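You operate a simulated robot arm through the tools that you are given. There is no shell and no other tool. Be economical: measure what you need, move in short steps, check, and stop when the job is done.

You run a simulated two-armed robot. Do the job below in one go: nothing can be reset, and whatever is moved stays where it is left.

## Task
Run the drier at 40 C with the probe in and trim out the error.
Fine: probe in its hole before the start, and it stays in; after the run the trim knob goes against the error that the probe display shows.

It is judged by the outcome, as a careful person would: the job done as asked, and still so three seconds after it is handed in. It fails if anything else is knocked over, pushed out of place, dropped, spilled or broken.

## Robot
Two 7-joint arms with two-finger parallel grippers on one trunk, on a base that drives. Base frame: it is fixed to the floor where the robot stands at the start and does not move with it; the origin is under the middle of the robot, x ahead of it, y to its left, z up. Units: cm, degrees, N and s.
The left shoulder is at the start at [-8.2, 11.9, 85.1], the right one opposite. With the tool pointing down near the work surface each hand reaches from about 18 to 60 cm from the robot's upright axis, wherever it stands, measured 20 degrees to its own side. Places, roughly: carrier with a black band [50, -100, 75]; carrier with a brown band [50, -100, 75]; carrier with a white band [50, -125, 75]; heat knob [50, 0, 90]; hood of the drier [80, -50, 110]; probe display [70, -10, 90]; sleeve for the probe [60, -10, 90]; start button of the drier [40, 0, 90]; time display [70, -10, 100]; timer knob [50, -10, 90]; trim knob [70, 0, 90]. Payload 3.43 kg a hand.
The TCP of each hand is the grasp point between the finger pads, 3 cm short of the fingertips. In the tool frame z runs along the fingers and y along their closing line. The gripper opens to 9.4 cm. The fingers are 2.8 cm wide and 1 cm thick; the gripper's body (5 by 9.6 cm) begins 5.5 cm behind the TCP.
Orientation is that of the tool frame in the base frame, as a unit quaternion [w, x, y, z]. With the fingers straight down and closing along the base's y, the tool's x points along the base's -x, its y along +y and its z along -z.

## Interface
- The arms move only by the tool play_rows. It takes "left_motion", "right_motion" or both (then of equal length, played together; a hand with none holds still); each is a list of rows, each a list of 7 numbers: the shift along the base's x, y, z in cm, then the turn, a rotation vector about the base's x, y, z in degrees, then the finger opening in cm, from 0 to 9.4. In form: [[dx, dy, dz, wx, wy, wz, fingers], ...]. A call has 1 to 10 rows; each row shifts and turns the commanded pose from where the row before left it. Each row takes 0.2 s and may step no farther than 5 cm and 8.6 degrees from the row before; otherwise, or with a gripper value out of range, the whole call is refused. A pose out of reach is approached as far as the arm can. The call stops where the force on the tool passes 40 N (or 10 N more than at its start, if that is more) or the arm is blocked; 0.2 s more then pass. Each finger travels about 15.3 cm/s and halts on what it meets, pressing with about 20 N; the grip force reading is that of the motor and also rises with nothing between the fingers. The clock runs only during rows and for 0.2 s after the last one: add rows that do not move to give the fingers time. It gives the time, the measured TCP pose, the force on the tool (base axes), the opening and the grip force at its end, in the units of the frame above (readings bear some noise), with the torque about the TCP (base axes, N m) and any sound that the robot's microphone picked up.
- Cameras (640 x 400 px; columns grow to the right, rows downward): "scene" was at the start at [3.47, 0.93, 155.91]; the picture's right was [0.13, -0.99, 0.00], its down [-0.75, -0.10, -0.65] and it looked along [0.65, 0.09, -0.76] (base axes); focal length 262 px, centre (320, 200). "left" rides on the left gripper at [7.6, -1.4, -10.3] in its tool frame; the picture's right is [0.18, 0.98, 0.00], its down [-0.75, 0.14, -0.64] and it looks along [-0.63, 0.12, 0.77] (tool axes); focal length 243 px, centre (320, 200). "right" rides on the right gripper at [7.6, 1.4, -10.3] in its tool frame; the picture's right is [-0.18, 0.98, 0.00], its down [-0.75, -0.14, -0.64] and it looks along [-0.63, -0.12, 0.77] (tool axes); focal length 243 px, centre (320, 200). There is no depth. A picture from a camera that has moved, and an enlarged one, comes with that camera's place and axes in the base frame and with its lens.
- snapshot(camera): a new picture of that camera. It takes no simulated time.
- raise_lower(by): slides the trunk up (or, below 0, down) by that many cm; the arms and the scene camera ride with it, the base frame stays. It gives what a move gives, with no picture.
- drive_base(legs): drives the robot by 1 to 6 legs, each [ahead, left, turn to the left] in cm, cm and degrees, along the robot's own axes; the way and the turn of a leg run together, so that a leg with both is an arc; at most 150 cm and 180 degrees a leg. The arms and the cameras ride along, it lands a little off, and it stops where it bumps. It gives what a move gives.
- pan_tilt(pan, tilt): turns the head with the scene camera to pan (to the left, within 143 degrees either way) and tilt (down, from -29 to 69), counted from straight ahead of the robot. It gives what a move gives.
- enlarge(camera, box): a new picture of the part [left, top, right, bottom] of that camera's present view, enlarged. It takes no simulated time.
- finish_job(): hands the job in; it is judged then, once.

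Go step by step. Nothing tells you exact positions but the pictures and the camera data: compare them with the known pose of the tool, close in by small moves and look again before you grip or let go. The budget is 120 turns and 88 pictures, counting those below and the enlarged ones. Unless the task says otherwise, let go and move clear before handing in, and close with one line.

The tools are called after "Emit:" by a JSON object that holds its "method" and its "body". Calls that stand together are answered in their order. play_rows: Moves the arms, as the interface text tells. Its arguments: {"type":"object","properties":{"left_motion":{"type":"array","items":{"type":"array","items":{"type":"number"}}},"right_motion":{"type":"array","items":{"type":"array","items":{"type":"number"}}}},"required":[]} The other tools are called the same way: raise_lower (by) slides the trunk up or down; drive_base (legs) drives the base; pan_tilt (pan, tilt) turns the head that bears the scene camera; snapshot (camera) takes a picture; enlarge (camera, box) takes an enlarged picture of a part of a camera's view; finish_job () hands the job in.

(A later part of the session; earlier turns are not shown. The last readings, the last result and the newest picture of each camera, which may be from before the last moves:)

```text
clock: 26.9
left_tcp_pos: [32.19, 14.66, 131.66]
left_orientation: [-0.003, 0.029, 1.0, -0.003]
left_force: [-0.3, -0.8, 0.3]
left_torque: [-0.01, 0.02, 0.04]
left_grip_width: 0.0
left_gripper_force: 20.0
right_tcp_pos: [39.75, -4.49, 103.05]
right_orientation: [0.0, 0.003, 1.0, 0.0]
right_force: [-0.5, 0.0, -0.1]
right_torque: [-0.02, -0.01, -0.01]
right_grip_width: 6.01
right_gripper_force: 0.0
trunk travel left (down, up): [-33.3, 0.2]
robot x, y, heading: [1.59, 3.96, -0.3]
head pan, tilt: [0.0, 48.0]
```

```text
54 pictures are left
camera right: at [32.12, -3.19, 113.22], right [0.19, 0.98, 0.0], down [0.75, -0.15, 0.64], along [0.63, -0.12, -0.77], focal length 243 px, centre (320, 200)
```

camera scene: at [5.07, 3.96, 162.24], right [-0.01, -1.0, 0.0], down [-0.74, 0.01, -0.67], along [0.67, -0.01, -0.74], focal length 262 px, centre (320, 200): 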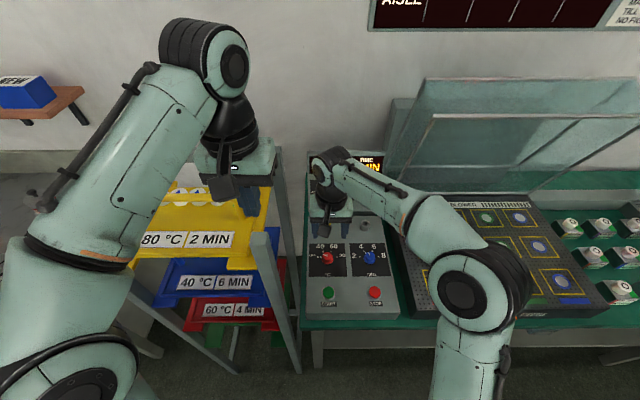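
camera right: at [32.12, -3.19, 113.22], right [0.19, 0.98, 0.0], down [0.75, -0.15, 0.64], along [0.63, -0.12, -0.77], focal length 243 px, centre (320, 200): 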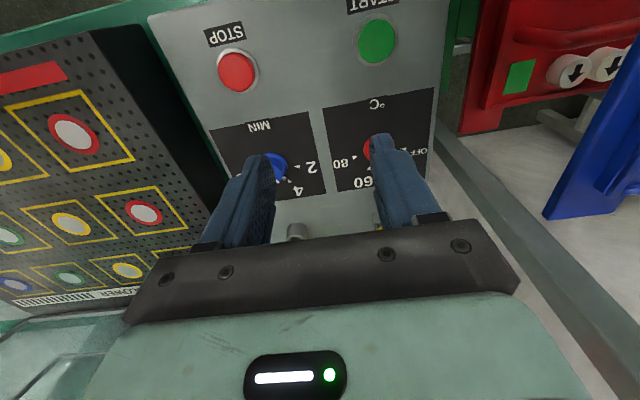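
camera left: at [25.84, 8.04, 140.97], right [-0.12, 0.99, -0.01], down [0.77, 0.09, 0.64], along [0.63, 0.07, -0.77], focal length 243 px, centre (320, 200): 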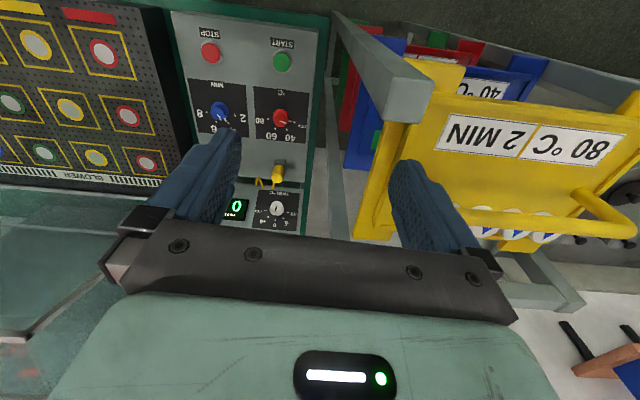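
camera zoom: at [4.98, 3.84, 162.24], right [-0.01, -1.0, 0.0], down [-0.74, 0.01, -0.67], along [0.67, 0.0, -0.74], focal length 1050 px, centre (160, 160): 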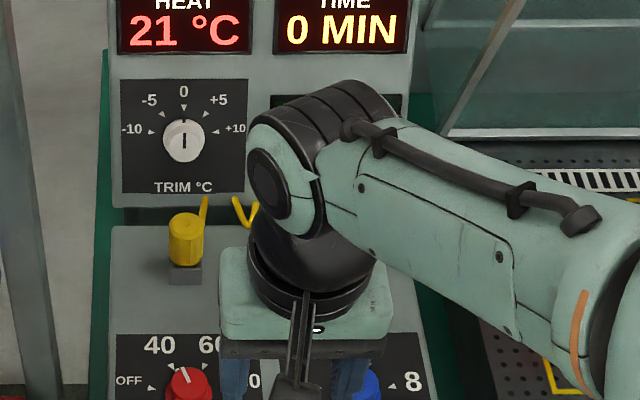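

I pitch the tool 25° forward and bring it in front of the probe for a close look.

Emit:
{"method": "play_rows", "body": {"right_motion": [[2, 1.5, 1.5, 0, -5, 0, 6], [2, 1.5, 1.5, 0, -5, 0, 6], [2, 1.5, 0.5, 0, -5, 0, 6], [2, 1.5, 0.5, 0, -5, 0, 6], [2, 0, 0, 0, -5, 0, 6]]}}

Emit:
{"method": "snapshot", "body": {"camera": "right"}}

```text
clock: 28.1
left_tcp_pos: [32.33, 14.68, 131.62]
left_orientation: [-0.003, 0.029, 1.0, -0.004]
left_force: [-1.0, -0.7, 0.2]
left_torque: [-0.04, 0.0, -0.05]
left_grip_width: 0.02
left_gripper_force: 20.5
right_tcp_pos: [49.82, 1.44, 107.07]
right_orientation: [0.217, 0.003, 0.976, 0.002]
right_force: [0.7, -0.8, -0.4]
right_torque: [-0.04, 0.01, 0.0]
right_grip_width: 5.98
right_gripper_force: 0.1
trunk travel left (down, up): [-33.3, 0.2]
robot x, y, heading: [1.61, 4.01, -0.4]
head pan, tilt: [0.0, 48.0]
```

```text
53 pictures are left
camera right: at [38.61, 2.9, 113.12], right [0.17, 0.98, 0.08], down [0.41, -0.15, 0.9], along [0.9, -0.12, -0.43], focal length 243 px, centre (320, 200)
```

right: 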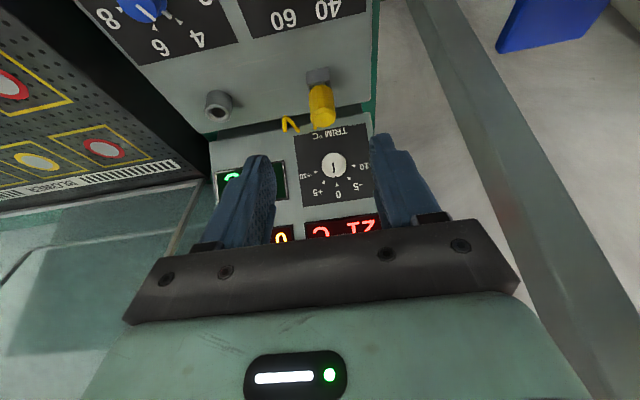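

Estimates: probe handle axis about (60, 1.4), top z≈92.5; sleeve mouth about (59, -11.7, 89). I approach the handle along the pitched tool axis in part and look.

Emit:
{"method": "play_rows", "body": {"right_motion": [[2.5, 0, 0, 0, 0, 0, 6.5], [1.6, 0, -3.2, 0, 0, 0, 6.5], [1.6, 0, -3.2, 0, 0, 0, 6.5], [1, 0, -2, 0, 0, 0, 6.5]]}}

Emit:
{"method": "snapshot", "body": {"camera": "right"}}

Emit:
{"method": "enlarge", "body": {"camera": "scene", "box": [280, 160, 440, 260]}}

```text
clock: 29.1
left_tcp_pos: [32.46, 14.78, 131.64]
left_orientation: [-0.003, 0.028, 1.0, -0.004]
left_force: [0.5, -0.3, 0.3]
left_torque: [0.01, -0.01, 0.02]
left_grip_width: 0.01
left_gripper_force: 20.8
right_tcp_pos: [56.46, 1.54, 98.49]
right_orientation: [0.216, 0.003, 0.976, 0.001]
right_force: [0.2, 0.9, 0.2]
right_torque: [0.0, -0.01, 0.02]
right_grip_width: 6.52
right_gripper_force: 0.1
trunk travel left (down, up): [-33.3, 0.2]
robot x, y, heading: [1.52, 3.98, -0.1]
head pan, tilt: [0.0, 48.0]
```

```text
52 pictures are left
camera right: at [45.32, 2.84, 104.67], right [0.17, 0.98, 0.08], down [0.41, -0.15, 0.9], along [0.9, -0.12, -0.43], focal length 243 px, centre (320, 200)
```

right: 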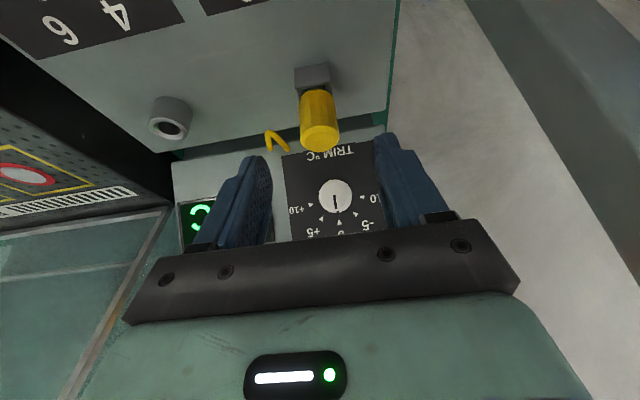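

```text
4.00 times, centred on (360, 210) of scene
camera zoom: at [5.05, 3.91, 162.24], right [-0.01, -1.0, 0.0], down [-0.74, 0.01, -0.67], along [0.67, -0.01, -0.74], focal length 1050 px, centre (160, 160)
```

zoom: 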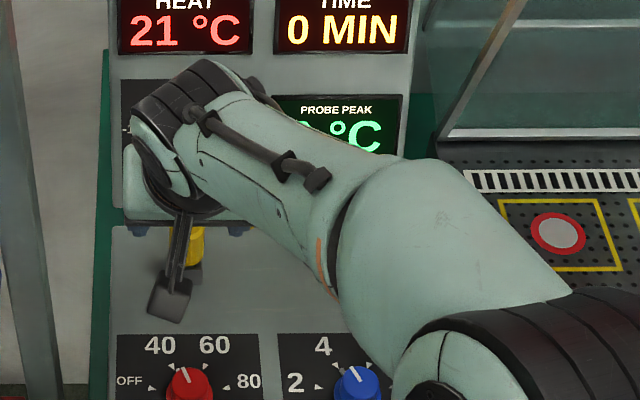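

The probe handle is about (60.8, 1.3), top 91.7. I go down around it and close.

Emit:
{"method": "play_rows", "body": {"right_motion": [[1.4, -0.1, -2.4, 0, 0, 0, 6.5], [1.4, -0.1, -2.4, 0, 0, 0, 6.5], [1.3, 0, -2.2, 0, 0, 0, 6.5]]}}

Emit:
{"method": "snapshot", "body": {"camera": "right"}}

```text
clock: 29.9
left_tcp_pos: [32.28, 14.82, 131.68]
left_orientation: [-0.003, 0.027, 1.0, -0.004]
left_force: [0.2, 0.1, 0.2]
left_torque: [-0.01, 0.01, -0.02]
left_grip_width: 0.0
left_gripper_force: 20.1
right_tcp_pos: [60.54, 1.14, 91.76]
right_orientation: [0.217, 0.002, 0.976, 0.001]
right_force: [0.3, -0.2, -0.2]
right_torque: [0.02, -0.01, 0.0]
right_grip_width: 6.49
right_gripper_force: 0.0
trunk travel left (down, up): [-33.3, 0.2]
robot x, y, heading: [1.18, 3.82, -0.4]
head pan, tilt: [0.0, 48.0]
```

```text
50 pictures are left
camera right: at [49.38, 2.6, 97.73], right [0.17, 0.98, 0.08], down [0.41, -0.15, 0.9], along [0.9, -0.12, -0.43], focal length 243 px, centre (320, 200)
```

right: 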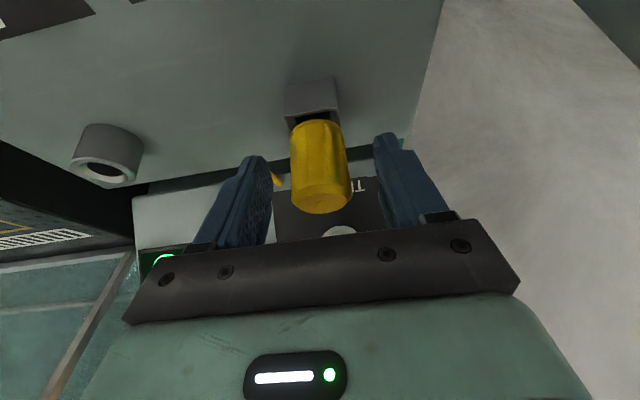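

The handle is well between the pads. I close on it.

Emit:
{"method": "play_rows", "body": {"right_motion": [[0, 0, 0, 0, 0, 0, 4], [0, 0, 0, 0, 0, 0, 2.2], [0, 0, 0, 0, 0, 0, 2.2], [0, 0, 0, 0, 0, 0, 2.2]]}}

```text
clock: 30.9
left_tcp_pos: [32.29, 14.73, 131.66]
left_orientation: [-0.003, 0.029, 1.0, -0.004]
left_force: [0.2, 0.3, 0.3]
left_torque: [-0.04, 0.01, -0.03]
left_grip_width: 0.0
left_gripper_force: 19.9
right_tcp_pos: [60.47, 1.13, 91.75]
right_orientation: [0.217, 0.002, 0.976, 0.001]
right_force: [-0.7, -0.5, 0.8]
right_torque: [-0.05, 0.0, 0.01]
right_grip_width: 3.13
right_gripper_force: 20.3
trunk travel left (down, up): [-33.3, 0.2]
robot x, y, heading: [1.66, 4.27, -0.3]
head pan, tilt: [0.0, 48.0]
```

Gripped at 3.13 cm with no side load. I lift straight up and look for the probe's tip.

Emit:
{"method": "play_rows", "body": {"right_motion": [[0, 0, 1, 0, 0, 0, 2], [0, 0, 2, 0, 0, 0, 2], [0, 0, 2, 0, 0, 0, 2], [0, 0, 2, 0, 0, 0, 2], [0, 0, 2, 0, 0, 0, 2]]}}

Emit:
{"method": "snapshot", "body": {"camera": "right"}}

Emit:
{"method": "enlarge", "body": {"camera": "scene", "box": [280, 160, 440, 260]}}

```text
clock: 32.1
left_tcp_pos: [32.28, 14.72, 131.67]
left_orientation: [-0.003, 0.029, 1.0, -0.003]
left_force: [0.1, 0.1, 0.3]
left_torque: [-0.02, 0.04, -0.01]
left_grip_width: 0.0
left_gripper_force: 20.1
right_tcp_pos: [60.53, 1.13, 100.68]
right_orientation: [0.216, 0.003, 0.976, 0.001]
right_force: [0.3, -0.5, -1.2]
right_torque: [0.02, -0.03, -0.02]
right_grip_width: 3.1
right_gripper_force: 19.9
trunk travel left (down, up): [-33.3, 0.2]
robot x, y, heading: [1.22, 4.14, -0.2]
head pan, tilt: [0.0, 48.0]
```

```text
49 pictures are left
camera right: at [49.29, 2.61, 106.73], right [0.17, 0.98, 0.08], down [0.41, -0.15, 0.9], along [0.9, -0.12, -0.43], focal length 243 px, centre (320, 200)
```

right: 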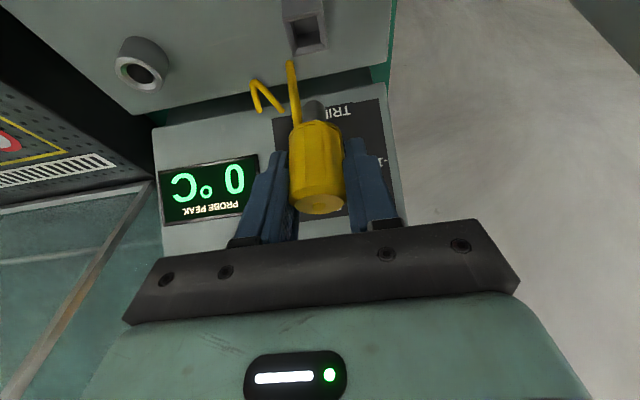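

```text
4.00 times, centred on (360, 210) of scene
camera zoom: at [5.0, 3.9, 162.24], right [-0.01, -1.0, 0.0], down [-0.74, 0.01, -0.67], along [0.67, -0.01, -0.74], focal length 1050 px, centre (160, 160)
```

zoom: 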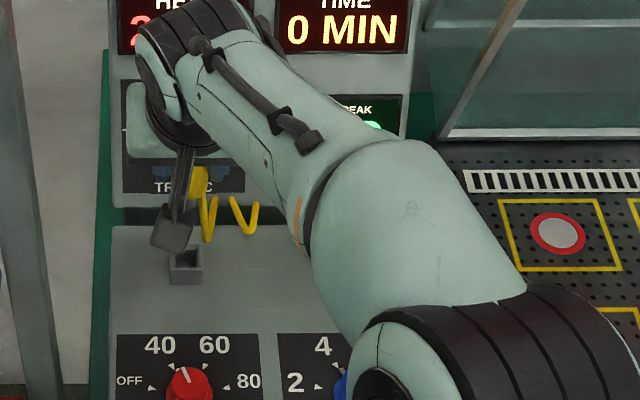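

The probe is out; its short metal tip hangs below the handle. Sleeve mouth is at about (59.8, -11.9, 88.5); I carry the probe over it and look.

Emit:
{"method": "play_rows", "body": {"right_motion": [[0, -3, 0, 0, 0, 0, 2], [0, -3.5, 0, 0, 0, 0, 2], [0, -3.5, 0, 0, 0, 0, 2], [0, -3, 0, 0, 0, 0, 2], [0, 0, 0, 0, 0, 0, 2]]}}

Emit:
{"method": "snapshot", "body": {"camera": "right"}}

Emit:
{"method": "snapshot", "body": {"camera": "scene"}}

```text
clock: 33.3
left_tcp_pos: [32.23, 14.71, 131.55]
left_orientation: [-0.003, 0.029, 1.0, -0.003]
left_force: [1.2, 0.0, -0.5]
left_torque: [0.0, 0.03, -0.01]
left_grip_width: 0.01
left_gripper_force: 20.3
right_tcp_pos: [60.54, -11.75, 100.73]
right_orientation: [0.216, 0.003, 0.976, 0.0]
right_force: [-0.3, -0.1, -0.3]
right_torque: [-0.01, -0.01, 0.01]
right_grip_width: 3.09
right_gripper_force: 20.1
trunk travel left (down, up): [-33.3, 0.2]
robot x, y, heading: [1.4, 3.9, -0.5]
head pan, tilt: [0.0, 48.0]
```

```text
47 pictures are left
camera right: at [49.25, -10.37, 106.79], right [0.17, 0.98, 0.08], down [0.41, -0.15, 0.9], along [0.9, -0.12, -0.43], focal length 243 px, centre (320, 200)
```

right: 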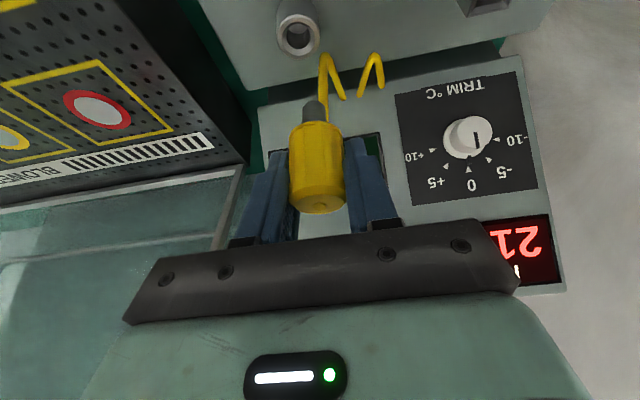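

```text
46 pictures are left
camera scene: at [5.02, 3.95, 162.24], right [-0.01, -1.0, 0.0], down [-0.74, 0.01, -0.67], along [0.67, -0.01, -0.74], focal length 262 px, centre (320, 200)
```

scene: 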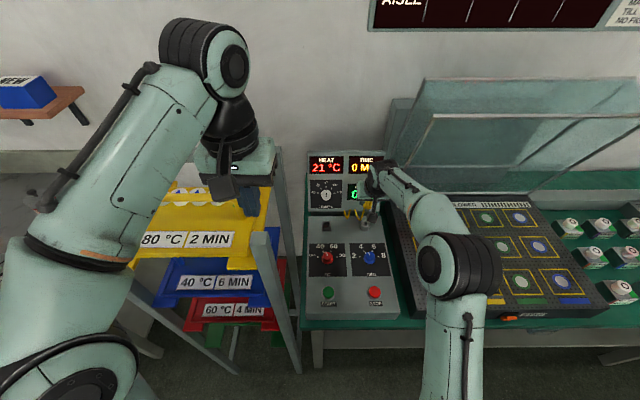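

The sleeve lies about 0.5 cm further right than the probe and slightly nearer the robot. I shift, descend part way and zoom to compare tip and hole.

Emit:
{"method": "play_rows", "body": {"right_motion": [[-0.2, -0.5, -2, 0, 0, 0, 2], [0, 0, -1.5, 0, 0, 0, 2], [0, 0, 0, 0, 0, 0, 2]]}}

Emit:
{"method": "enlarge", "body": {"camera": "right", "box": [220, 0, 420, 125]}}

```text
clock: 34.1
left_tcp_pos: [32.26, 14.71, 131.7]
left_orientation: [-0.003, 0.028, 1.0, -0.004]
left_force: [0.2, -0.1, -0.2]
left_torque: [0.02, -0.02, 0.0]
left_grip_width: 0.0
left_gripper_force: 19.9
right_tcp_pos: [60.39, -12.21, 97.15]
right_orientation: [0.217, 0.003, 0.976, 0.0]
right_force: [-0.1, -0.7, -0.2]
right_torque: [-0.01, -0.01, 0.0]
right_grip_width: 3.06
right_gripper_force: 20.0
trunk travel left (down, up): [-33.3, 0.2]
robot x, y, heading: [1.54, 4.31, -0.6]
head pan, tilt: [0.0, 48.0]
```

```text
3.20 times, centred on (320, 62) of right
camera zoom: at [49.14, -10.85, 103.2], right [0.17, 0.98, 0.08], down [0.41, -0.15, 0.9], along [0.9, -0.12, -0.43], focal length 776 px, centre (320, 640)
```

zoom: 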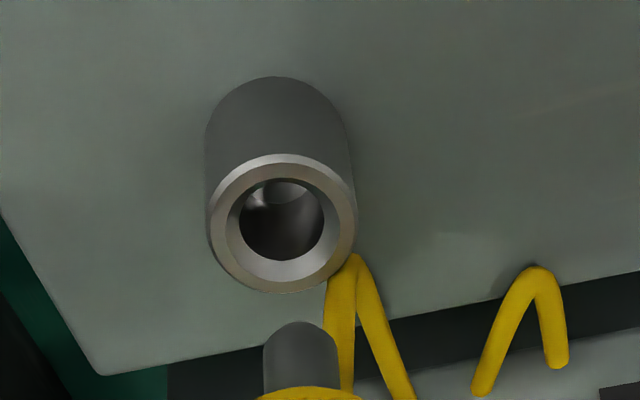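

Lateral alignment looks right; depth in x needs checking nearer. I descend 2 cm more and zoom again.

Emit:
{"method": "play_rows", "body": {"right_motion": [[-0.2, 0, -1.2, 0, 0, 0, 2], [0, 0, -0.8, 0, 0, 0, 2], [0, 0, 0, 0, 0, 0, 2]]}}

Emit:
{"method": "enlarge", "body": {"camera": "right", "box": [220, 30, 420, 155]}}

Emit:
{"method": "enlarge", "body": {"camera": "scene", "box": [340, 170, 420, 220]}}

```text
clock: 34.9
left_tcp_pos: [32.2, 14.74, 131.58]
left_orientation: [-0.003, 0.029, 1.0, -0.003]
left_force: [-0.2, 0.4, -0.1]
left_torque: [-0.01, 0.0, 0.0]
left_grip_width: 0.02
left_gripper_force: 19.9
right_tcp_pos: [60.11, -12.21, 94.99]
right_orientation: [0.217, 0.003, 0.976, 0.0]
right_force: [-0.8, 0.4, -0.7]
right_torque: [-0.01, 0.01, 0.0]
right_grip_width: 3.1
right_gripper_force: 20.0
trunk travel left (down, up): [-33.3, 0.2]
robot x, y, heading: [1.72, 4.29, -0.4]
head pan, tilt: [0.0, 48.0]
```

```text
3.20 times, centred on (320, 92) of right
camera zoom: at [48.93, -10.83, 101.2], right [0.17, 0.98, 0.08], down [0.41, -0.15, 0.9], along [0.9, -0.12, -0.43], focal length 776 px, centre (320, 544)
```

zoom: 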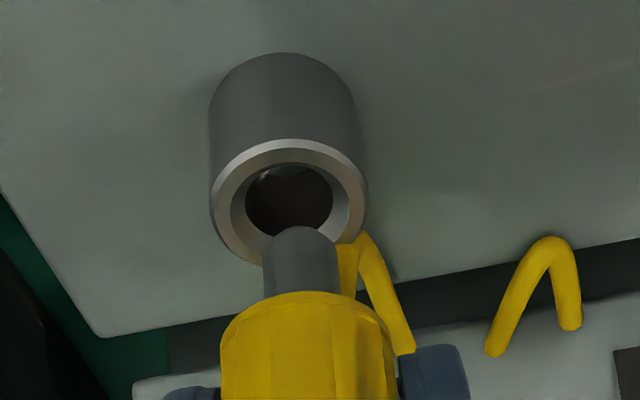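

```text
8.00 times, centred on (380, 195) of scene
camera zoom: at [5.01, 3.9, 162.24], right [-0.01, -1.0, 0.0], down [-0.74, 0.01, -0.67], along [0.67, -0.01, -0.74], focal length 2100 px, centre (-160, 240)
```

zoom: 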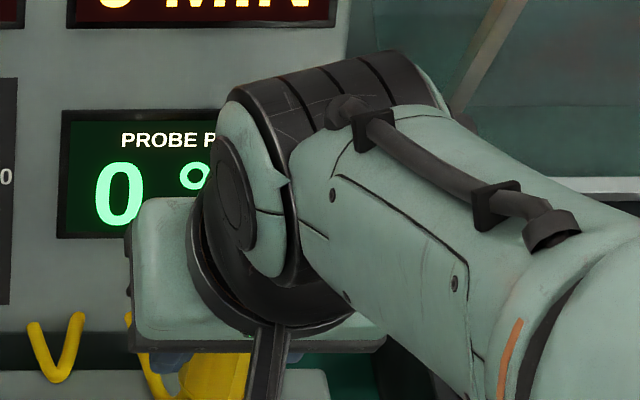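

Sleeve mouth triangulates to (59.7, -12.2, 88.7), tip about at (60.1, -12.15, 89.3). I correct by -0.35 in x and enter slowly.

Emit:
{"method": "play_rows", "body": {"right_motion": [[-0.35, -0.08, 0, 0, 0, 0, 2], [0, 0, -0.5, 0, 0, 0, 2], [0, 0, -0.4, 0, 0, 0, 2], [0, 0, -0.4, 0, 0, 0, 2]]}}

Emit:
{"method": "enlarge", "body": {"camera": "right", "box": [220, 30, 420, 155]}}

```text
clock: 35.9
left_tcp_pos: [32.37, 14.71, 131.74]
left_orientation: [-0.003, 0.029, 1.0, -0.003]
left_force: [-0.7, -0.4, 0.1]
left_torque: [0.0, -0.03, -0.01]
left_grip_width: 0.0
left_gripper_force: 19.6
right_tcp_pos: [59.9, -12.35, 93.89]
right_orientation: [0.216, 0.003, 0.976, 0.0]
right_force: [-0.2, 0.3, -0.4]
right_torque: [-0.05, -0.02, 0.0]
right_grip_width: 3.08
right_gripper_force: 20.5
trunk travel left (down, up): [-33.3, 0.2]
robot x, y, heading: [1.29, 4.36, -0.4]
head pan, tilt: [0.0, 48.0]
```

```text
3.20 times, centred on (320, 92) of right
camera zoom: at [48.61, -10.94, 99.91], right [0.17, 0.98, 0.08], down [0.41, -0.15, 0.9], along [0.9, -0.12, -0.43], focal length 776 px, centre (320, 544)
```

zoom: 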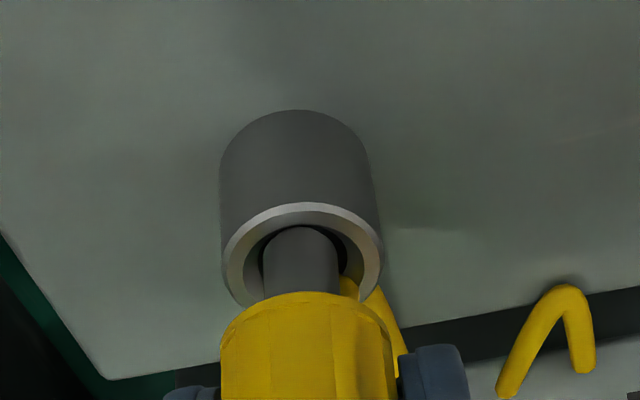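

No force and the tip seems to be entering the mouth. I continue down in small steps.

Emit:
{"method": "play_rows", "body": {"right_motion": [[0, 0, -0.4, 0, 0, 0, 2], [0, 0, -0.4, 0, 0, 0, 2], [0, 0, -0.4, 0, 0, 0, 2]]}}

Emit:
{"method": "enlarge", "body": {"camera": "right", "box": [220, 30, 420, 155]}}

```text
clock: 36.7
left_tcp_pos: [32.36, 14.88, 131.51]
left_orientation: [-0.002, 0.029, 1.0, -0.003]
left_force: [-0.5, -0.8, -0.2]
left_torque: [-0.01, 0.02, 0.03]
left_grip_width: 0.0
left_gripper_force: 20.3
right_tcp_pos: [59.86, -12.3, 92.57]
right_orientation: [0.217, 0.002, 0.976, 0.001]
right_force: [7.2, 2.0, 0.9]
right_torque: [0.07, -0.29, -0.02]
right_grip_width: 3.02
right_gripper_force: 19.8
trunk travel left (down, up): [-33.3, 0.2]
robot x, y, heading: [1.45, 3.8, -0.5]
head pan, tilt: [0.0, 48.0]
```

```text
3.20 times, centred on (320, 92) of right
camera zoom: at [48.71, -10.91, 98.69], right [0.17, 0.98, 0.08], down [0.41, -0.15, 0.9], along [0.9, -0.12, -0.43], focal length 776 px, centre (320, 544)
```

zoom: 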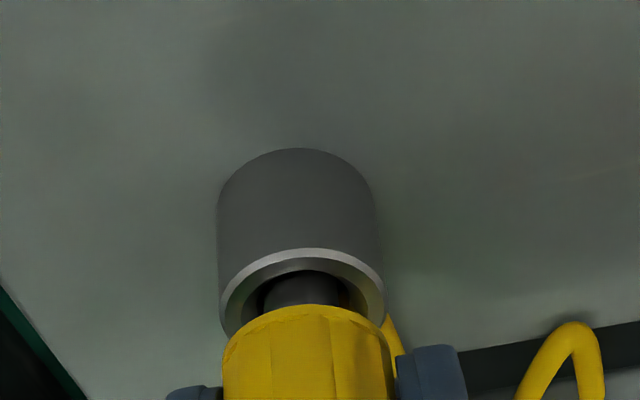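

The rod is in the hole, pressing slightly to -x. I ease +0.2 x and go on down to seat it.

Emit:
{"method": "play_rows", "body": {"right_motion": [[0.2, 0.05, -0.2, 0, 0, 0, 2], [0, 0, -0.4, 0, 0, 0, 2], [0, 0, -0.4, 0, 0, 0, 2], [0, 0, -0.4, 0, 0, 0, 2]]}}

Emit:
{"method": "enlarge", "body": {"camera": "right", "box": [220, 30, 420, 155]}}

```text
clock: 37.7
left_tcp_pos: [32.13, 14.79, 131.74]
left_orientation: [-0.001, 0.029, 1.0, -0.002]
left_force: [-0.1, -0.4, -0.6]
left_torque: [-0.01, -0.01, -0.04]
left_grip_width: 0.02
left_gripper_force: 19.8
right_tcp_pos: [60.04, -12.28, 91.63]
right_orientation: [0.22, 0.003, 0.975, 0.001]
right_force: [-5.2, -1.3, 16.9]
right_torque: [-0.06, 0.37, 0.02]
right_grip_width: 2.98
right_gripper_force: 19.7
trunk travel left (down, up): [-33.3, 0.2]
robot x, y, heading: [1.42, 4.33, -0.6]
head pan, tilt: [0.0, 48.0]
```

```text
3.20 times, centred on (320, 92) of right
camera zoom: at [48.75, -10.91, 97.59], right [0.17, 0.98, 0.08], down [0.4, -0.15, 0.9], along [0.9, -0.12, -0.42], focal length 776 px, centre (320, 544)
```

zoom: 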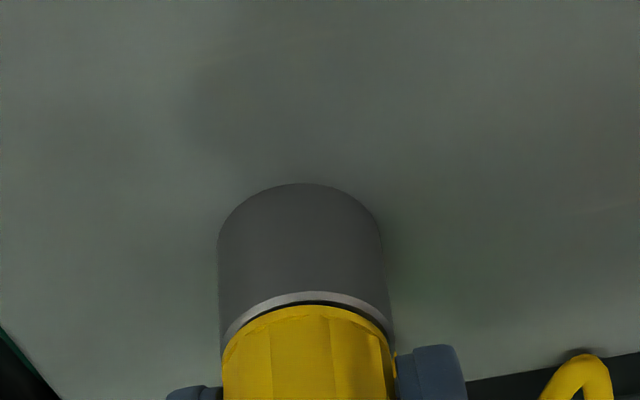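

The handle rests on the sleeve with 17 N up, so it's seated. I let go, back off along the tool and check.

Emit:
{"method": "play_rows", "body": {"right_motion": [[0, 0, 0.2, 0, 0, 0, 4], [0, 0, 0, 0, 0, 0, 6.5], [0, 0, 0, 0, 0, 0, 6.5], [-1, 0, 2.2, 0, 0, 0, 6.5], [-1.5, 0, 3.3, 0, 0, 0, 6.5], [-1.5, 0, 3.3, 0, 0, 0, 6.5]]}}

Emit:
{"method": "snapshot", "body": {"camera": "right"}}

```text
clock: 39.1
left_tcp_pos: [32.29, 14.77, 131.69]
left_orientation: [-0.003, 0.029, 1.0, -0.004]
left_force: [-1.0, 0.1, 0.7]
left_torque: [-0.02, -0.04, 0.02]
left_grip_width: 0.0
left_gripper_force: 20.0
right_tcp_pos: [55.94, -12.37, 100.25]
right_orientation: [0.216, 0.003, 0.976, 0.001]
right_force: [0.3, -0.4, -0.1]
right_torque: [0.02, -0.01, -0.03]
right_grip_width: 6.52
right_gripper_force: 0.0
trunk travel left (down, up): [-33.3, 0.2]
robot x, y, heading: [1.69, 4.28, -0.3]
head pan, tilt: [0.0, 48.0]
```

```text
39 pictures are left
camera right: at [44.71, -10.89, 106.29], right [0.17, 0.98, 0.08], down [0.41, -0.15, 0.9], along [0.9, -0.12, -0.43], focal length 243 px, centre (320, 200)
```

right: 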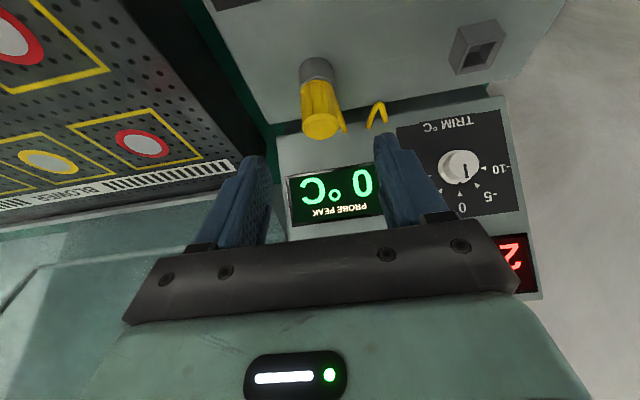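

The probe stands straight in the sleeve. Next, I level the tool, close the fingers and go above the START button at (36.2, 1.4).

Emit:
{"method": "play_rows", "body": {"right_motion": [[-3.3, 2.3, 1, 0, 4.2, 0, 6.5], [-3.3, 2.3, 0, 0, 4.2, 0, 4], [-3.3, 2.3, 0, 0, 4.2, 0, 2], [-3.3, 2.3, 0, 0, 4.2, 0, 0], [-3.3, 2.3, -1, 0, 4.2, 0, 0], [-3.2, 2.3, -1, 0, 4, 0, 0], [0, 0, 0, 0, 0, 0, 0]]}}

Emit:
{"method": "snapshot", "body": {"camera": "scene"}}

Emit:
{"method": "snapshot", "body": {"camera": "right"}}

```text
clock: 40.7
left_tcp_pos: [32.39, 14.68, 131.7]
left_orientation: [-0.003, 0.028, 1.0, -0.004]
left_force: [0.6, 0.0, -0.2]
left_torque: [0.01, 0.02, 0.0]
left_grip_width: 0.0
left_gripper_force: 20.0
right_tcp_pos: [36.4, 1.41, 99.25]
right_orientation: [0.0, 0.003, 1.0, 0.0]
right_force: [-0.2, -0.1, -1.0]
right_torque: [0.03, 0.06, -0.02]
right_grip_width: 0.02
right_gripper_force: 19.9
trunk travel left (down, up): [-33.3, 0.2]
robot x, y, heading: [1.91, 4.08, -0.3]
head pan, tilt: [0.0, 48.0]
```

```text
38 pictures are left
camera scene: at [5.04, 3.86, 162.24], right [-0.01, -1.0, 0.0], down [-0.74, 0.01, -0.67], along [0.67, 0.0, -0.74], focal length 262 px, centre (320, 200)
```

scene: 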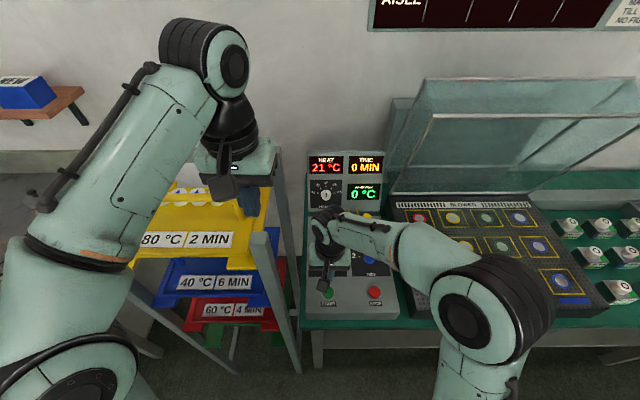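

```text
37 pictures are left
camera right: at [28.82, 2.91, 109.49], right [0.19, 0.98, 0.0], down [0.75, -0.15, 0.64], along [0.63, -0.12, -0.77], focal length 243 px, centre (320, 200)
```

right: 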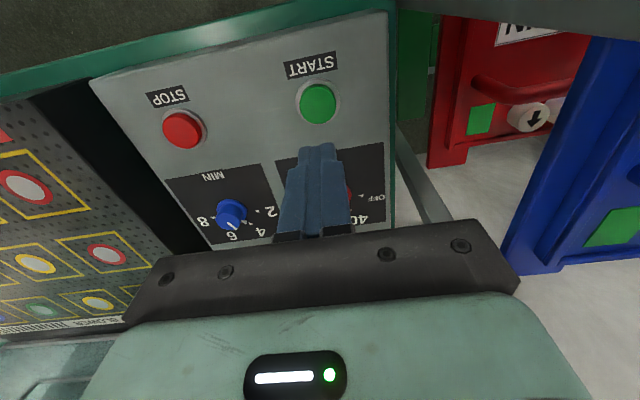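

START is centred ahead of the fingertips. I check the timer pointer before pressing.

Emit:
{"method": "enlarge", "body": {"camera": "right", "box": [160, 150, 320, 250]}}

```text
4.00 times, centred on (240, 200) of right
camera zoom: at [28.82, 2.91, 109.49], right [0.19, 0.98, 0.0], down [0.75, -0.15, 0.64], along [0.63, -0.12, -0.77], focal length 970 px, centre (640, 200)
```

zoom: 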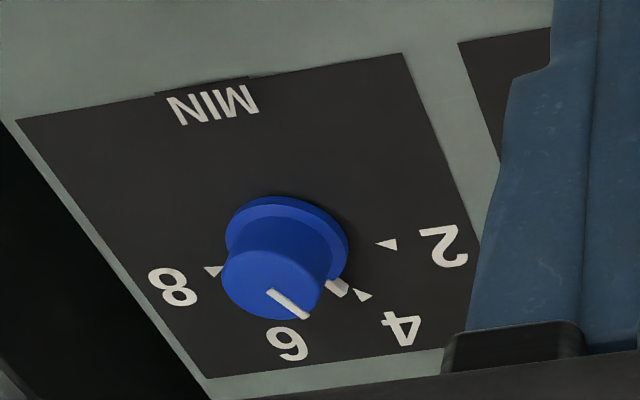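

Timer is at 4 MIN, a valid mark, and no time was asked for, so it stays. I press START.

Emit:
{"method": "play_rows", "body": {"right_motion": [[-0.2, 0.1, -4, 0, 0, 0, 0], [0, 0, -3.5, 0, 0, 0, 0], [0, 0, -1, 0, 0, 0, 0], [0, 0, -0.5, 0, 0, 0, 0]]}}

```text
clock: 41.7
left_tcp_pos: [32.37, 14.79, 131.72]
left_orientation: [-0.003, 0.029, 1.0, -0.003]
left_force: [-0.9, 0.3, 0.0]
left_torque: [-0.01, 0.0, -0.01]
left_grip_width: 0.0
left_gripper_force: 20.1
right_tcp_pos: [36.23, 1.66, 90.11]
right_orientation: [0.001, 0.004, 1.0, 0.0]
right_force: [0.8, 0.2, 0.4]
right_torque: [0.01, 0.05, 0.0]
right_grip_width: 0.02
right_gripper_force: 20.2
trunk travel left (down, up): [-33.3, 0.2]
robot x, y, heading: [1.17, 4.11, -0.6]
head pan, tilt: [0.0, 48.0]
```

Emit:
{"method": "play_rows", "body": {"right_motion": [[0, 0, -0.4, 0, 0, 0, 0], [0, 0, -0.4, 0, 0, 0, 0], [0, 0, -0.4, 0, 0, 0, 0], [0, 0, -0.4, 0, 0, 0, 0], [0, 0, -0.4, 0, 0, 0, 0]]}}

Emit:
{"method": "snapshot", "body": {"camera": "scene"}}

```text
clock: 42.5
left_tcp_pos: [32.19, 14.65, 131.81]
left_orientation: [-0.001, 0.029, 1.0, -0.003]
left_force: [-0.1, 0.4, 0.3]
left_torque: [0.01, 0.0, 0.02]
left_grip_width: 0.01
left_gripper_force: 20.1
right_tcp_pos: [36.13, 1.51, 89.65]
right_orientation: [0.005, 0.004, 1.0, 0.002]
right_force: [-7.6, -5.5, 32.0]
right_torque: [-0.19, 0.43, 0.1]
right_grip_width: 0.01
right_gripper_force: 19.8
trunk travel left (down, up): [-33.3, 0.2]
robot x, y, heading: [1.55, 3.9, -0.3]
head pan, tilt: [0.0, 48.0]
heard: click
stopped in row 3 (right hand): the force on the tool passed its limit at 44 N (the readings are from after the stop); the commanded pose is now the measured one
```

```text
35 pictures are left
camera scene: at [4.73, 3.82, 162.25], right [-0.01, -1.0, 0.0], down [-0.74, 0.01, -0.67], along [0.67, -0.01, -0.74], focal length 262 px, centre (320, 200)
```

scene: 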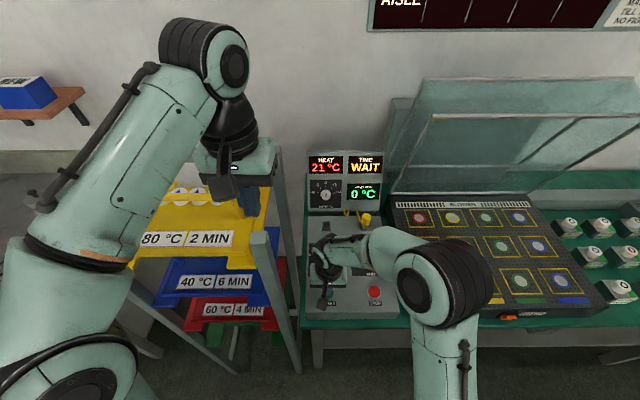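

A click was heard and the time display now says WAIT, so it is heating. I lift off and let time pass.

Emit:
{"method": "play_rows", "body": {"right_motion": [[0, 0, 2, 0, 0, 0, 0], [0, 0, 4, 0, 0, 0, 0], [0, 0, 4, 0, 0, 0, 0], [0, 0, 0, 0, 0, 0, 0], [0, 0, 0, 0, 0, 0, 0], [0, 0, 0, 0, 0, 0, 0], [0, 0, 0, 0, 0, 0, 0], [0, 0, 0, 0, 0, 0, 0], [0, 0, 0, 0, 0, 0, 0], [0, 0, 0, 0, 0, 0, 0]]}}

Emit:
{"method": "play_rows", "body": {"right_motion": [[0, 0, 0, 0, 0, 0, 0], [0, 0, 0, 0, 0, 0, 0], [0, 0, 0, 0, 0, 0, 0], [0, 0, 0, 0, 0, 0, 0], [0, 0, 0, 0, 0, 0, 0], [0, 0, 0, 0, 0, 0, 0], [0, 0, 0, 0, 0, 0, 0], [0, 0, 0, 0, 0, 0, 0], [0, 0, 0, 0, 0, 0, 0], [0, 0, 0, 0, 0, 0, 0]]}}

Emit:
{"method": "enlarge", "body": {"camera": "scene", "box": [290, 140, 410, 215]}}

```text
clock: 44.7
left_tcp_pos: [32.31, 14.68, 131.65]
left_orientation: [-0.003, 0.03, 1.0, -0.003]
left_force: [-0.8, 0.0, 0.3]
left_torque: [0.02, -0.02, 0.01]
left_grip_width: 0.01
left_gripper_force: 19.7
right_tcp_pos: [36.31, 1.59, 99.57]
right_orientation: [0.002, 0.003, 1.0, 0.001]
right_force: [0.5, 1.0, -0.3]
right_torque: [-0.04, -0.03, -0.01]
right_grip_width: 0.01
right_gripper_force: 19.8
trunk travel left (down, up): [-33.3, 0.2]
robot x, y, heading: [1.08, 3.76, -0.5]
head pan, tilt: [0.0, 48.0]
```

```text
clock: 46.9
left_tcp_pos: [32.39, 14.77, 131.65]
left_orientation: [-0.002, 0.029, 1.0, -0.003]
left_force: [-0.3, -0.1, 1.2]
left_torque: [0.0, -0.02, 0.0]
left_grip_width: 0.0
left_gripper_force: 19.6
right_tcp_pos: [36.29, 1.57, 99.54]
right_orientation: [0.003, 0.004, 1.0, 0.002]
right_force: [-0.7, 0.8, -0.3]
right_torque: [-0.03, 0.01, 0.03]
right_grip_width: 0.0
right_gripper_force: 19.9
trunk travel left (down, up): [-33.3, 0.2]
robot x, y, heading: [1.49, 4.33, -0.4]
head pan, tilt: [0.0, 48.0]
```

```text
5.33 times, centred on (350, 178) of scene
camera zoom: at [5.01, 3.89, 162.24], right [-0.01, -1.0, 0.0], down [-0.74, 0.01, -0.67], along [0.67, -0.01, -0.74], focal length 1400 px, centre (160, 320)
```

zoom: 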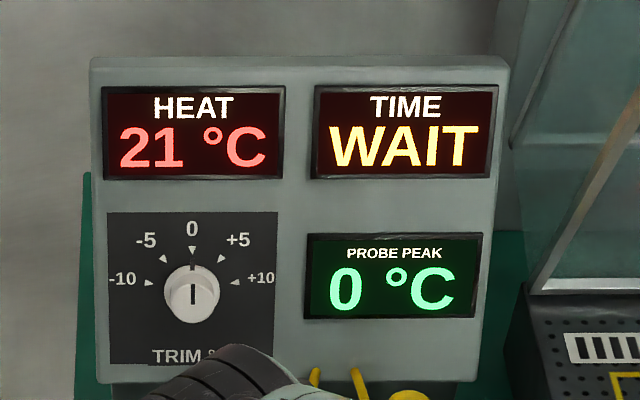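

Heat stays at 21 with WAIT; it may be waiting for the hood. I wait a little more to be sure.

Emit:
{"method": "play_rows", "body": {"right_motion": [[0, 0, 0, 0, 0, 0, 0], [0, 0, 0, 0, 0, 0, 0], [0, 0, 0, 0, 0, 0, 0], [0, 0, 0, 0, 0, 0, 0], [0, 0, 0, 0, 0, 0, 0], [0, 0, 0, 0, 0, 0, 0], [0, 0, 0, 0, 0, 0, 0], [0, 0, 0, 0, 0, 0, 0], [0, 0, 0, 0, 0, 0, 0], [0, 0, 0, 0, 0, 0, 0]]}}

Emit:
{"method": "play_rows", "body": {"right_motion": [[0, -3, 2, 0, 0, 0, 0], [0, -3, 2, 0, 0, 0, 0], [0, -3, 2, 0, 0, 0, 0], [-2, -3, 2, 0, 0, 0, 0], [-2, -3, 2, 0, 0, 0, 0], [-2, -3, 0, 0, 0, 0, 0], [0, 0, 0, 0, 0, 0, 0], [0, 0, 0, 0, 0, 0, 0], [0, 0, 0, 0, 0, 0, 0], [0, 0, 0, 0, 0, 0, 0]]}}

Emit:
{"method": "pan_tilt", "body": {"pan": -30, "tilt": 38}}

Emit:
{"method": "snapshot", "body": {"camera": "scene"}}

```text
clock: 49.1
left_tcp_pos: [32.44, 14.75, 131.64]
left_orientation: [-0.002, 0.029, 1.0, -0.004]
left_force: [0.8, -0.6, -1.0]
left_torque: [-0.01, 0.0, 0.01]
left_grip_width: 0.02
left_gripper_force: 20.5
right_tcp_pos: [36.25, 1.51, 99.48]
right_orientation: [0.003, 0.003, 1.0, 0.001]
right_force: [-0.9, 0.2, 0.6]
right_torque: [0.03, 0.01, -0.02]
right_grip_width: 0.01
right_gripper_force: 20.5
trunk travel left (down, up): [-33.3, 0.2]
robot x, y, heading: [1.36, 4.04, -0.5]
head pan, tilt: [0.0, 48.0]
```

```text
clock: 51.3
left_tcp_pos: [32.23, 14.72, 131.68]
left_orientation: [-0.002, 0.028, 1.0, -0.003]
left_force: [0.3, 0.3, 0.8]
left_torque: [-0.04, 0.04, 0.02]
left_grip_width: 0.01
left_gripper_force: 20.2
right_tcp_pos: [30.34, -16.42, 109.36]
right_orientation: [0.003, 0.003, 1.0, 0.001]
right_force: [-0.6, -0.1, 0.0]
right_torque: [0.0, 0.04, 0.0]
right_grip_width: 0.01
right_gripper_force: 20.3
trunk travel left (down, up): [-33.3, 0.2]
robot x, y, heading: [1.1, 3.91, -0.4]
head pan, tilt: [0.0, 48.0]
```

```text
clock: 52.3
left_tcp_pos: [32.33, 14.76, 131.74]
left_orientation: [-0.003, 0.029, 1.0, -0.003]
left_force: [0.0, 0.4, -0.8]
left_torque: [0.02, 0.0, -0.02]
left_grip_width: 0.02
left_gripper_force: 20.0
right_tcp_pos: [30.29, -16.3, 109.47]
right_orientation: [0.003, 0.004, 1.0, 0.0]
right_force: [0.5, 0.1, -1.0]
right_torque: [0.02, 0.0, -0.02]
right_grip_width: 0.0
right_gripper_force: 20.0
trunk travel left (down, up): [-33.3, 0.2]
robot x, y, heading: [1.47, 4.09, -0.3]
head pan, tilt: [-30.0, 38.0]
```

```text
33 pictures are left
camera scene: at [4.58, -0.41, 163.68], right [-0.51, -0.86, 0.0], down [-0.53, 0.31, -0.79], along [0.68, -0.4, -0.62], focal length 262 px, centre (320, 200)
```

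scene: 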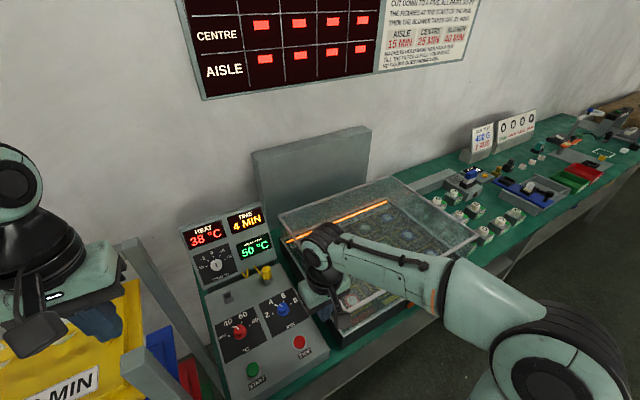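

The hood closed by itself, the heater glows and the run is on at 4 MIN. I keep the hands clear and wait, checking the displays.

Emit:
{"method": "play_rows", "body": {"right_motion": [[-2, 1, 2, 0, 0, 0, 0], [-2, 1, 2, 0, 0, 0, 0], [0, 0, 0, 0, 0, 0, 0], [0, 0, 0, 0, 0, 0, 0], [0, 0, 0, 0, 0, 0, 0], [0, 0, 0, 0, 0, 0, 0], [0, 0, 0, 0, 0, 0, 0], [0, 0, 0, 0, 0, 0, 0], [0, 0, 0, 0, 0, 0, 0], [0, 0, 0, 0, 0, 0, 0]]}}

Emit:
{"method": "play_rows", "body": {"right_motion": [[0, 0, 0, 0, 0, 0, 0], [0, 0, 0, 0, 0, 0, 0], [0, 0, 0, 0, 0, 0, 0], [0, 0, 0, 0, 0, 0, 0], [0, 0, 0, 0, 0, 0, 0], [0, 0, 0, 0, 0, 0, 0], [0, 0, 0, 0, 0, 0, 0], [0, 0, 0, 0, 0, 0, 0], [0, 0, 0, 0, 0, 0, 0], [0, 0, 0, 0, 0, 0, 0]]}}

Emit:
{"method": "enlarge", "body": {"camera": "scene", "box": [160, 190, 320, 290]}}

```text
clock: 54.5
left_tcp_pos: [32.29, 14.66, 131.68]
left_orientation: [-0.002, 0.029, 1.0, -0.002]
left_force: [0.5, 1.1, 0.2]
left_torque: [0.06, 0.04, 0.0]
left_grip_width: 0.03
left_gripper_force: 20.5
right_tcp_pos: [26.26, -14.44, 113.32]
right_orientation: [0.003, 0.004, 1.0, 0.001]
right_force: [0.0, 0.2, 0.2]
right_torque: [0.0, 0.02, -0.03]
right_grip_width: 0.01
right_gripper_force: 19.6
trunk travel left (down, up): [-33.3, 0.2]
robot x, y, heading: [1.63, 3.85, -0.3]
head pan, tilt: [-30.0, 38.0]
```

```text
clock: 56.7
left_tcp_pos: [32.27, 14.68, 131.64]
left_orientation: [-0.003, 0.029, 1.0, -0.003]
left_force: [-0.1, 0.5, 0.4]
left_torque: [0.0, 0.0, 0.01]
left_grip_width: 0.01
left_gripper_force: 19.5
right_tcp_pos: [26.29, -14.35, 113.41]
right_orientation: [0.003, 0.004, 1.0, 0.001]
right_force: [-0.3, -0.9, 0.0]
right_torque: [0.03, 0.01, -0.02]
right_grip_width: 0.0
right_gripper_force: 19.8
trunk travel left (down, up): [-33.3, 0.2]
robot x, y, heading: [1.23, 3.69, -0.5]
head pan, tilt: [-30.0, 38.0]
```

```text
4.00 times, centred on (240, 240) of scene
camera zoom: at [4.57, -0.42, 163.68], right [-0.51, -0.86, 0.0], down [-0.53, 0.31, -0.79], along [0.68, -0.4, -0.62], focal length 1050 px, centre (640, 40)
```

zoom: 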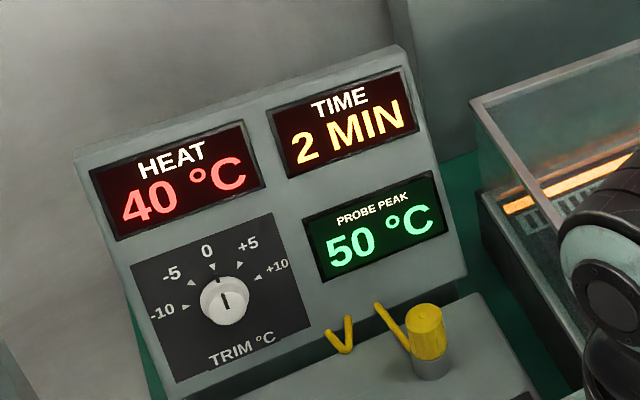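

Heat 40, probe peak 50, 2 MIN left: error +10, so the trim must go to -10 after the run. I keep waiting.

Emit:
{"method": "play_rows", "body": {"right_motion": [[0, 0, 0, 0, 0, 0, 0], [0, 0, 0, 0, 0, 0, 0], [0, 0, 0, 0, 0, 0, 0], [0, 0, 0, 0, 0, 0, 0], [0, 0, 0, 0, 0, 0, 0], [0, 0, 0, 0, 0, 0, 0], [0, 0, 0, 0, 0, 0, 0], [0, 0, 0, 0, 0, 0, 0], [0, 0, 0, 0, 0, 0, 0], [0, 0, 0, 0, 0, 0, 0]]}}

Emit:
{"method": "play_rows", "body": {"right_motion": [[0, 0, 0, 0, 0, 0, 0], [0, 0, 0, 0, 0, 0, 0], [0, 0, 0, 0, 0, 0, 0], [0, 0, 0, 0, 0, 0, 0], [0, 0, 0, 0, 0, 0, 0], [0, 0, 0, 0, 0, 0, 0], [0, 0, 0, 0, 0, 0, 0], [0, 0, 0, 0, 0, 0, 0], [0, 0, 0, 0, 0, 0, 0], [0, 0, 0, 0, 0, 0, 0]]}}

Emit:
{"method": "play_rows", "body": {"right_motion": [[0, 0, 0, 0, 0, 0, 0], [0, 0, 0, 0, 0, 0, 0], [0, 0, 0, 0, 0, 0, 0], [0, 0, 0, 0, 0, 0, 0], [0, 0, 0, 0, 0, 0, 0], [0, 0, 0, 0, 0, 0, 0], [0, 0, 0, 0, 0, 0, 0], [0, 0, 0, 0, 0, 0, 0], [0, 0, 0, 0, 0, 0, 0], [0, 0, 0, 0, 0, 0, 0]]}}

Emit:
{"method": "play_rows", "body": {"right_motion": [[0, 0, 0, 0, 0, 0, 0], [0, 0, 0, 0, 0, 0, 0], [0, 0, 0, 0, 0, 0, 0], [0, 0, 0, 0, 0, 0, 0], [0, 0, 0, 0, 0, 0, 0], [0, 0, 0, 0, 0, 0, 0], [0, 0, 0, 0, 0, 0, 0], [0, 0, 0, 0, 0, 0, 0], [0, 0, 0, 0, 0, 0, 0], [0, 0, 0, 0, 0, 0, 0]]}}

Emit:
{"method": "snapshot", "body": {"camera": "scene"}}

```text
clock: 58.9
left_tcp_pos: [32.26, 14.7, 131.65]
left_orientation: [-0.003, 0.029, 1.0, -0.003]
left_force: [0.6, 0.1, 0.2]
left_torque: [0.0, -0.02, 0.01]
left_grip_width: 0.0
left_gripper_force: 19.9
right_tcp_pos: [26.22, -14.38, 113.58]
right_orientation: [0.002, 0.003, 1.0, 0.001]
right_force: [-0.1, 0.1, -0.1]
right_torque: [0.04, -0.01, 0.01]
right_grip_width: 0.04
right_gripper_force: 20.4
trunk travel left (down, up): [-33.3, 0.2]
robot x, y, heading: [1.64, 3.99, -0.2]
head pan, tilt: [-30.0, 38.0]
```

```text
clock: 61.1
left_tcp_pos: [32.43, 14.69, 131.62]
left_orientation: [-0.002, 0.029, 1.0, -0.004]
left_force: [0.1, 0.4, -1.5]
left_torque: [-0.02, -0.02, 0.01]
left_grip_width: 0.0
left_gripper_force: 20.4
right_tcp_pos: [26.29, -14.41, 113.36]
right_orientation: [0.003, 0.004, 1.0, 0.0]
right_force: [0.3, 0.5, -0.3]
right_torque: [0.0, -0.01, 0.01]
right_grip_width: 0.01
right_gripper_force: 19.4
trunk travel left (down, up): [-33.3, 0.2]
robot x, y, heading: [1.59, 4.08, -0.4]
head pan, tilt: [-30.0, 38.0]
```

```text
clock: 63.3
left_tcp_pos: [32.29, 14.8, 131.67]
left_orientation: [-0.002, 0.029, 1.0, -0.003]
left_force: [0.2, 0.0, -1.0]
left_torque: [-0.02, 0.03, 0.01]
left_grip_width: 0.0
left_gripper_force: 19.9
right_tcp_pos: [26.26, -14.23, 113.47]
right_orientation: [0.003, 0.004, 1.0, 0.001]
right_force: [-0.2, 0.2, -0.9]
right_torque: [-0.01, 0.0, 0.03]
right_grip_width: 0.0
right_gripper_force: 19.6
trunk travel left (down, up): [-33.3, 0.2]
robot x, y, heading: [1.59, 4.06, -0.3]
head pan, tilt: [-30.0, 38.0]
```

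```text
clock: 65.5
left_tcp_pos: [32.35, 14.7, 131.72]
left_orientation: [-0.002, 0.029, 1.0, -0.003]
left_force: [1.2, 0.1, -0.7]
left_torque: [-0.01, 0.04, 0.01]
left_grip_width: 0.01
left_gripper_force: 19.7
right_tcp_pos: [26.21, -14.31, 113.54]
right_orientation: [0.002, 0.003, 1.0, 0.001]
right_force: [0.4, -0.2, -0.7]
right_torque: [0.0, 0.04, 0.02]
right_grip_width: 0.02
right_gripper_force: 20.7
trunk travel left (down, up): [-33.3, 0.2]
robot x, y, heading: [1.29, 3.8, -0.4]
head pan, tilt: [-30.0, 38.0]
```

```text
31 pictures are left
camera scene: at [4.57, -0.42, 163.68], right [-0.51, -0.86, 0.0], down [-0.53, 0.31, -0.79], along [0.68, -0.4, -0.62], focal length 262 px, centre (320, 200)
```

scene: 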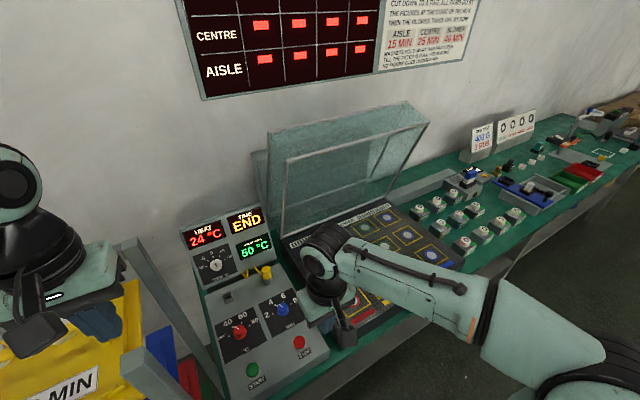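

The run ended (END) and the hood rose. I confirm the peak reading.

Emit:
{"method": "pan_tilt", "body": {"pan": 0, "tilt": 48}}

Emit:
{"method": "enlarge", "body": {"camera": "scene", "box": [290, 140, 410, 215]}}

```text
clock: 66.4
left_tcp_pos: [32.3, 14.76, 131.66]
left_orientation: [-0.003, 0.029, 1.0, -0.004]
left_force: [1.2, 0.1, -0.2]
left_torque: [-0.03, 0.0, -0.01]
left_grip_width: 0.02
left_gripper_force: 19.6
right_tcp_pos: [26.24, -14.33, 113.45]
right_orientation: [0.003, 0.004, 1.0, 0.0]
right_force: [-0.5, -0.6, -0.1]
right_torque: [0.0, -0.04, 0.03]
right_grip_width: 0.0
right_gripper_force: 20.0
trunk travel left (down, up): [-33.3, 0.2]
robot x, y, heading: [1.87, 4.5, -0.5]
head pan, tilt: [0.0, 48.0]
```

```text
5.33 times, centred on (350, 178) of scene
camera zoom: at [5.01, 3.88, 162.24], right [-0.01, -1.0, 0.0], down [-0.74, 0.01, -0.67], along [0.67, -0.01, -0.74], focal length 1400 px, centre (160, 320)
```

zoom: 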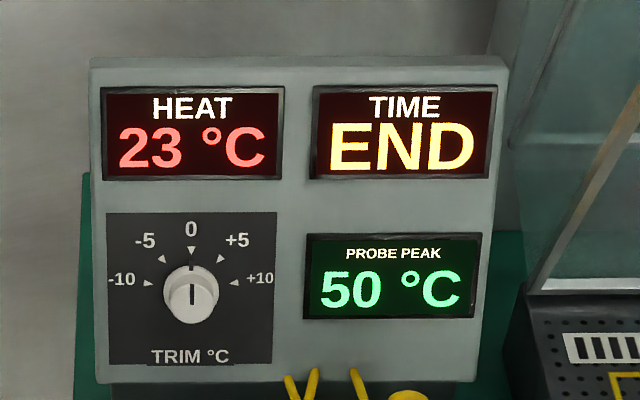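

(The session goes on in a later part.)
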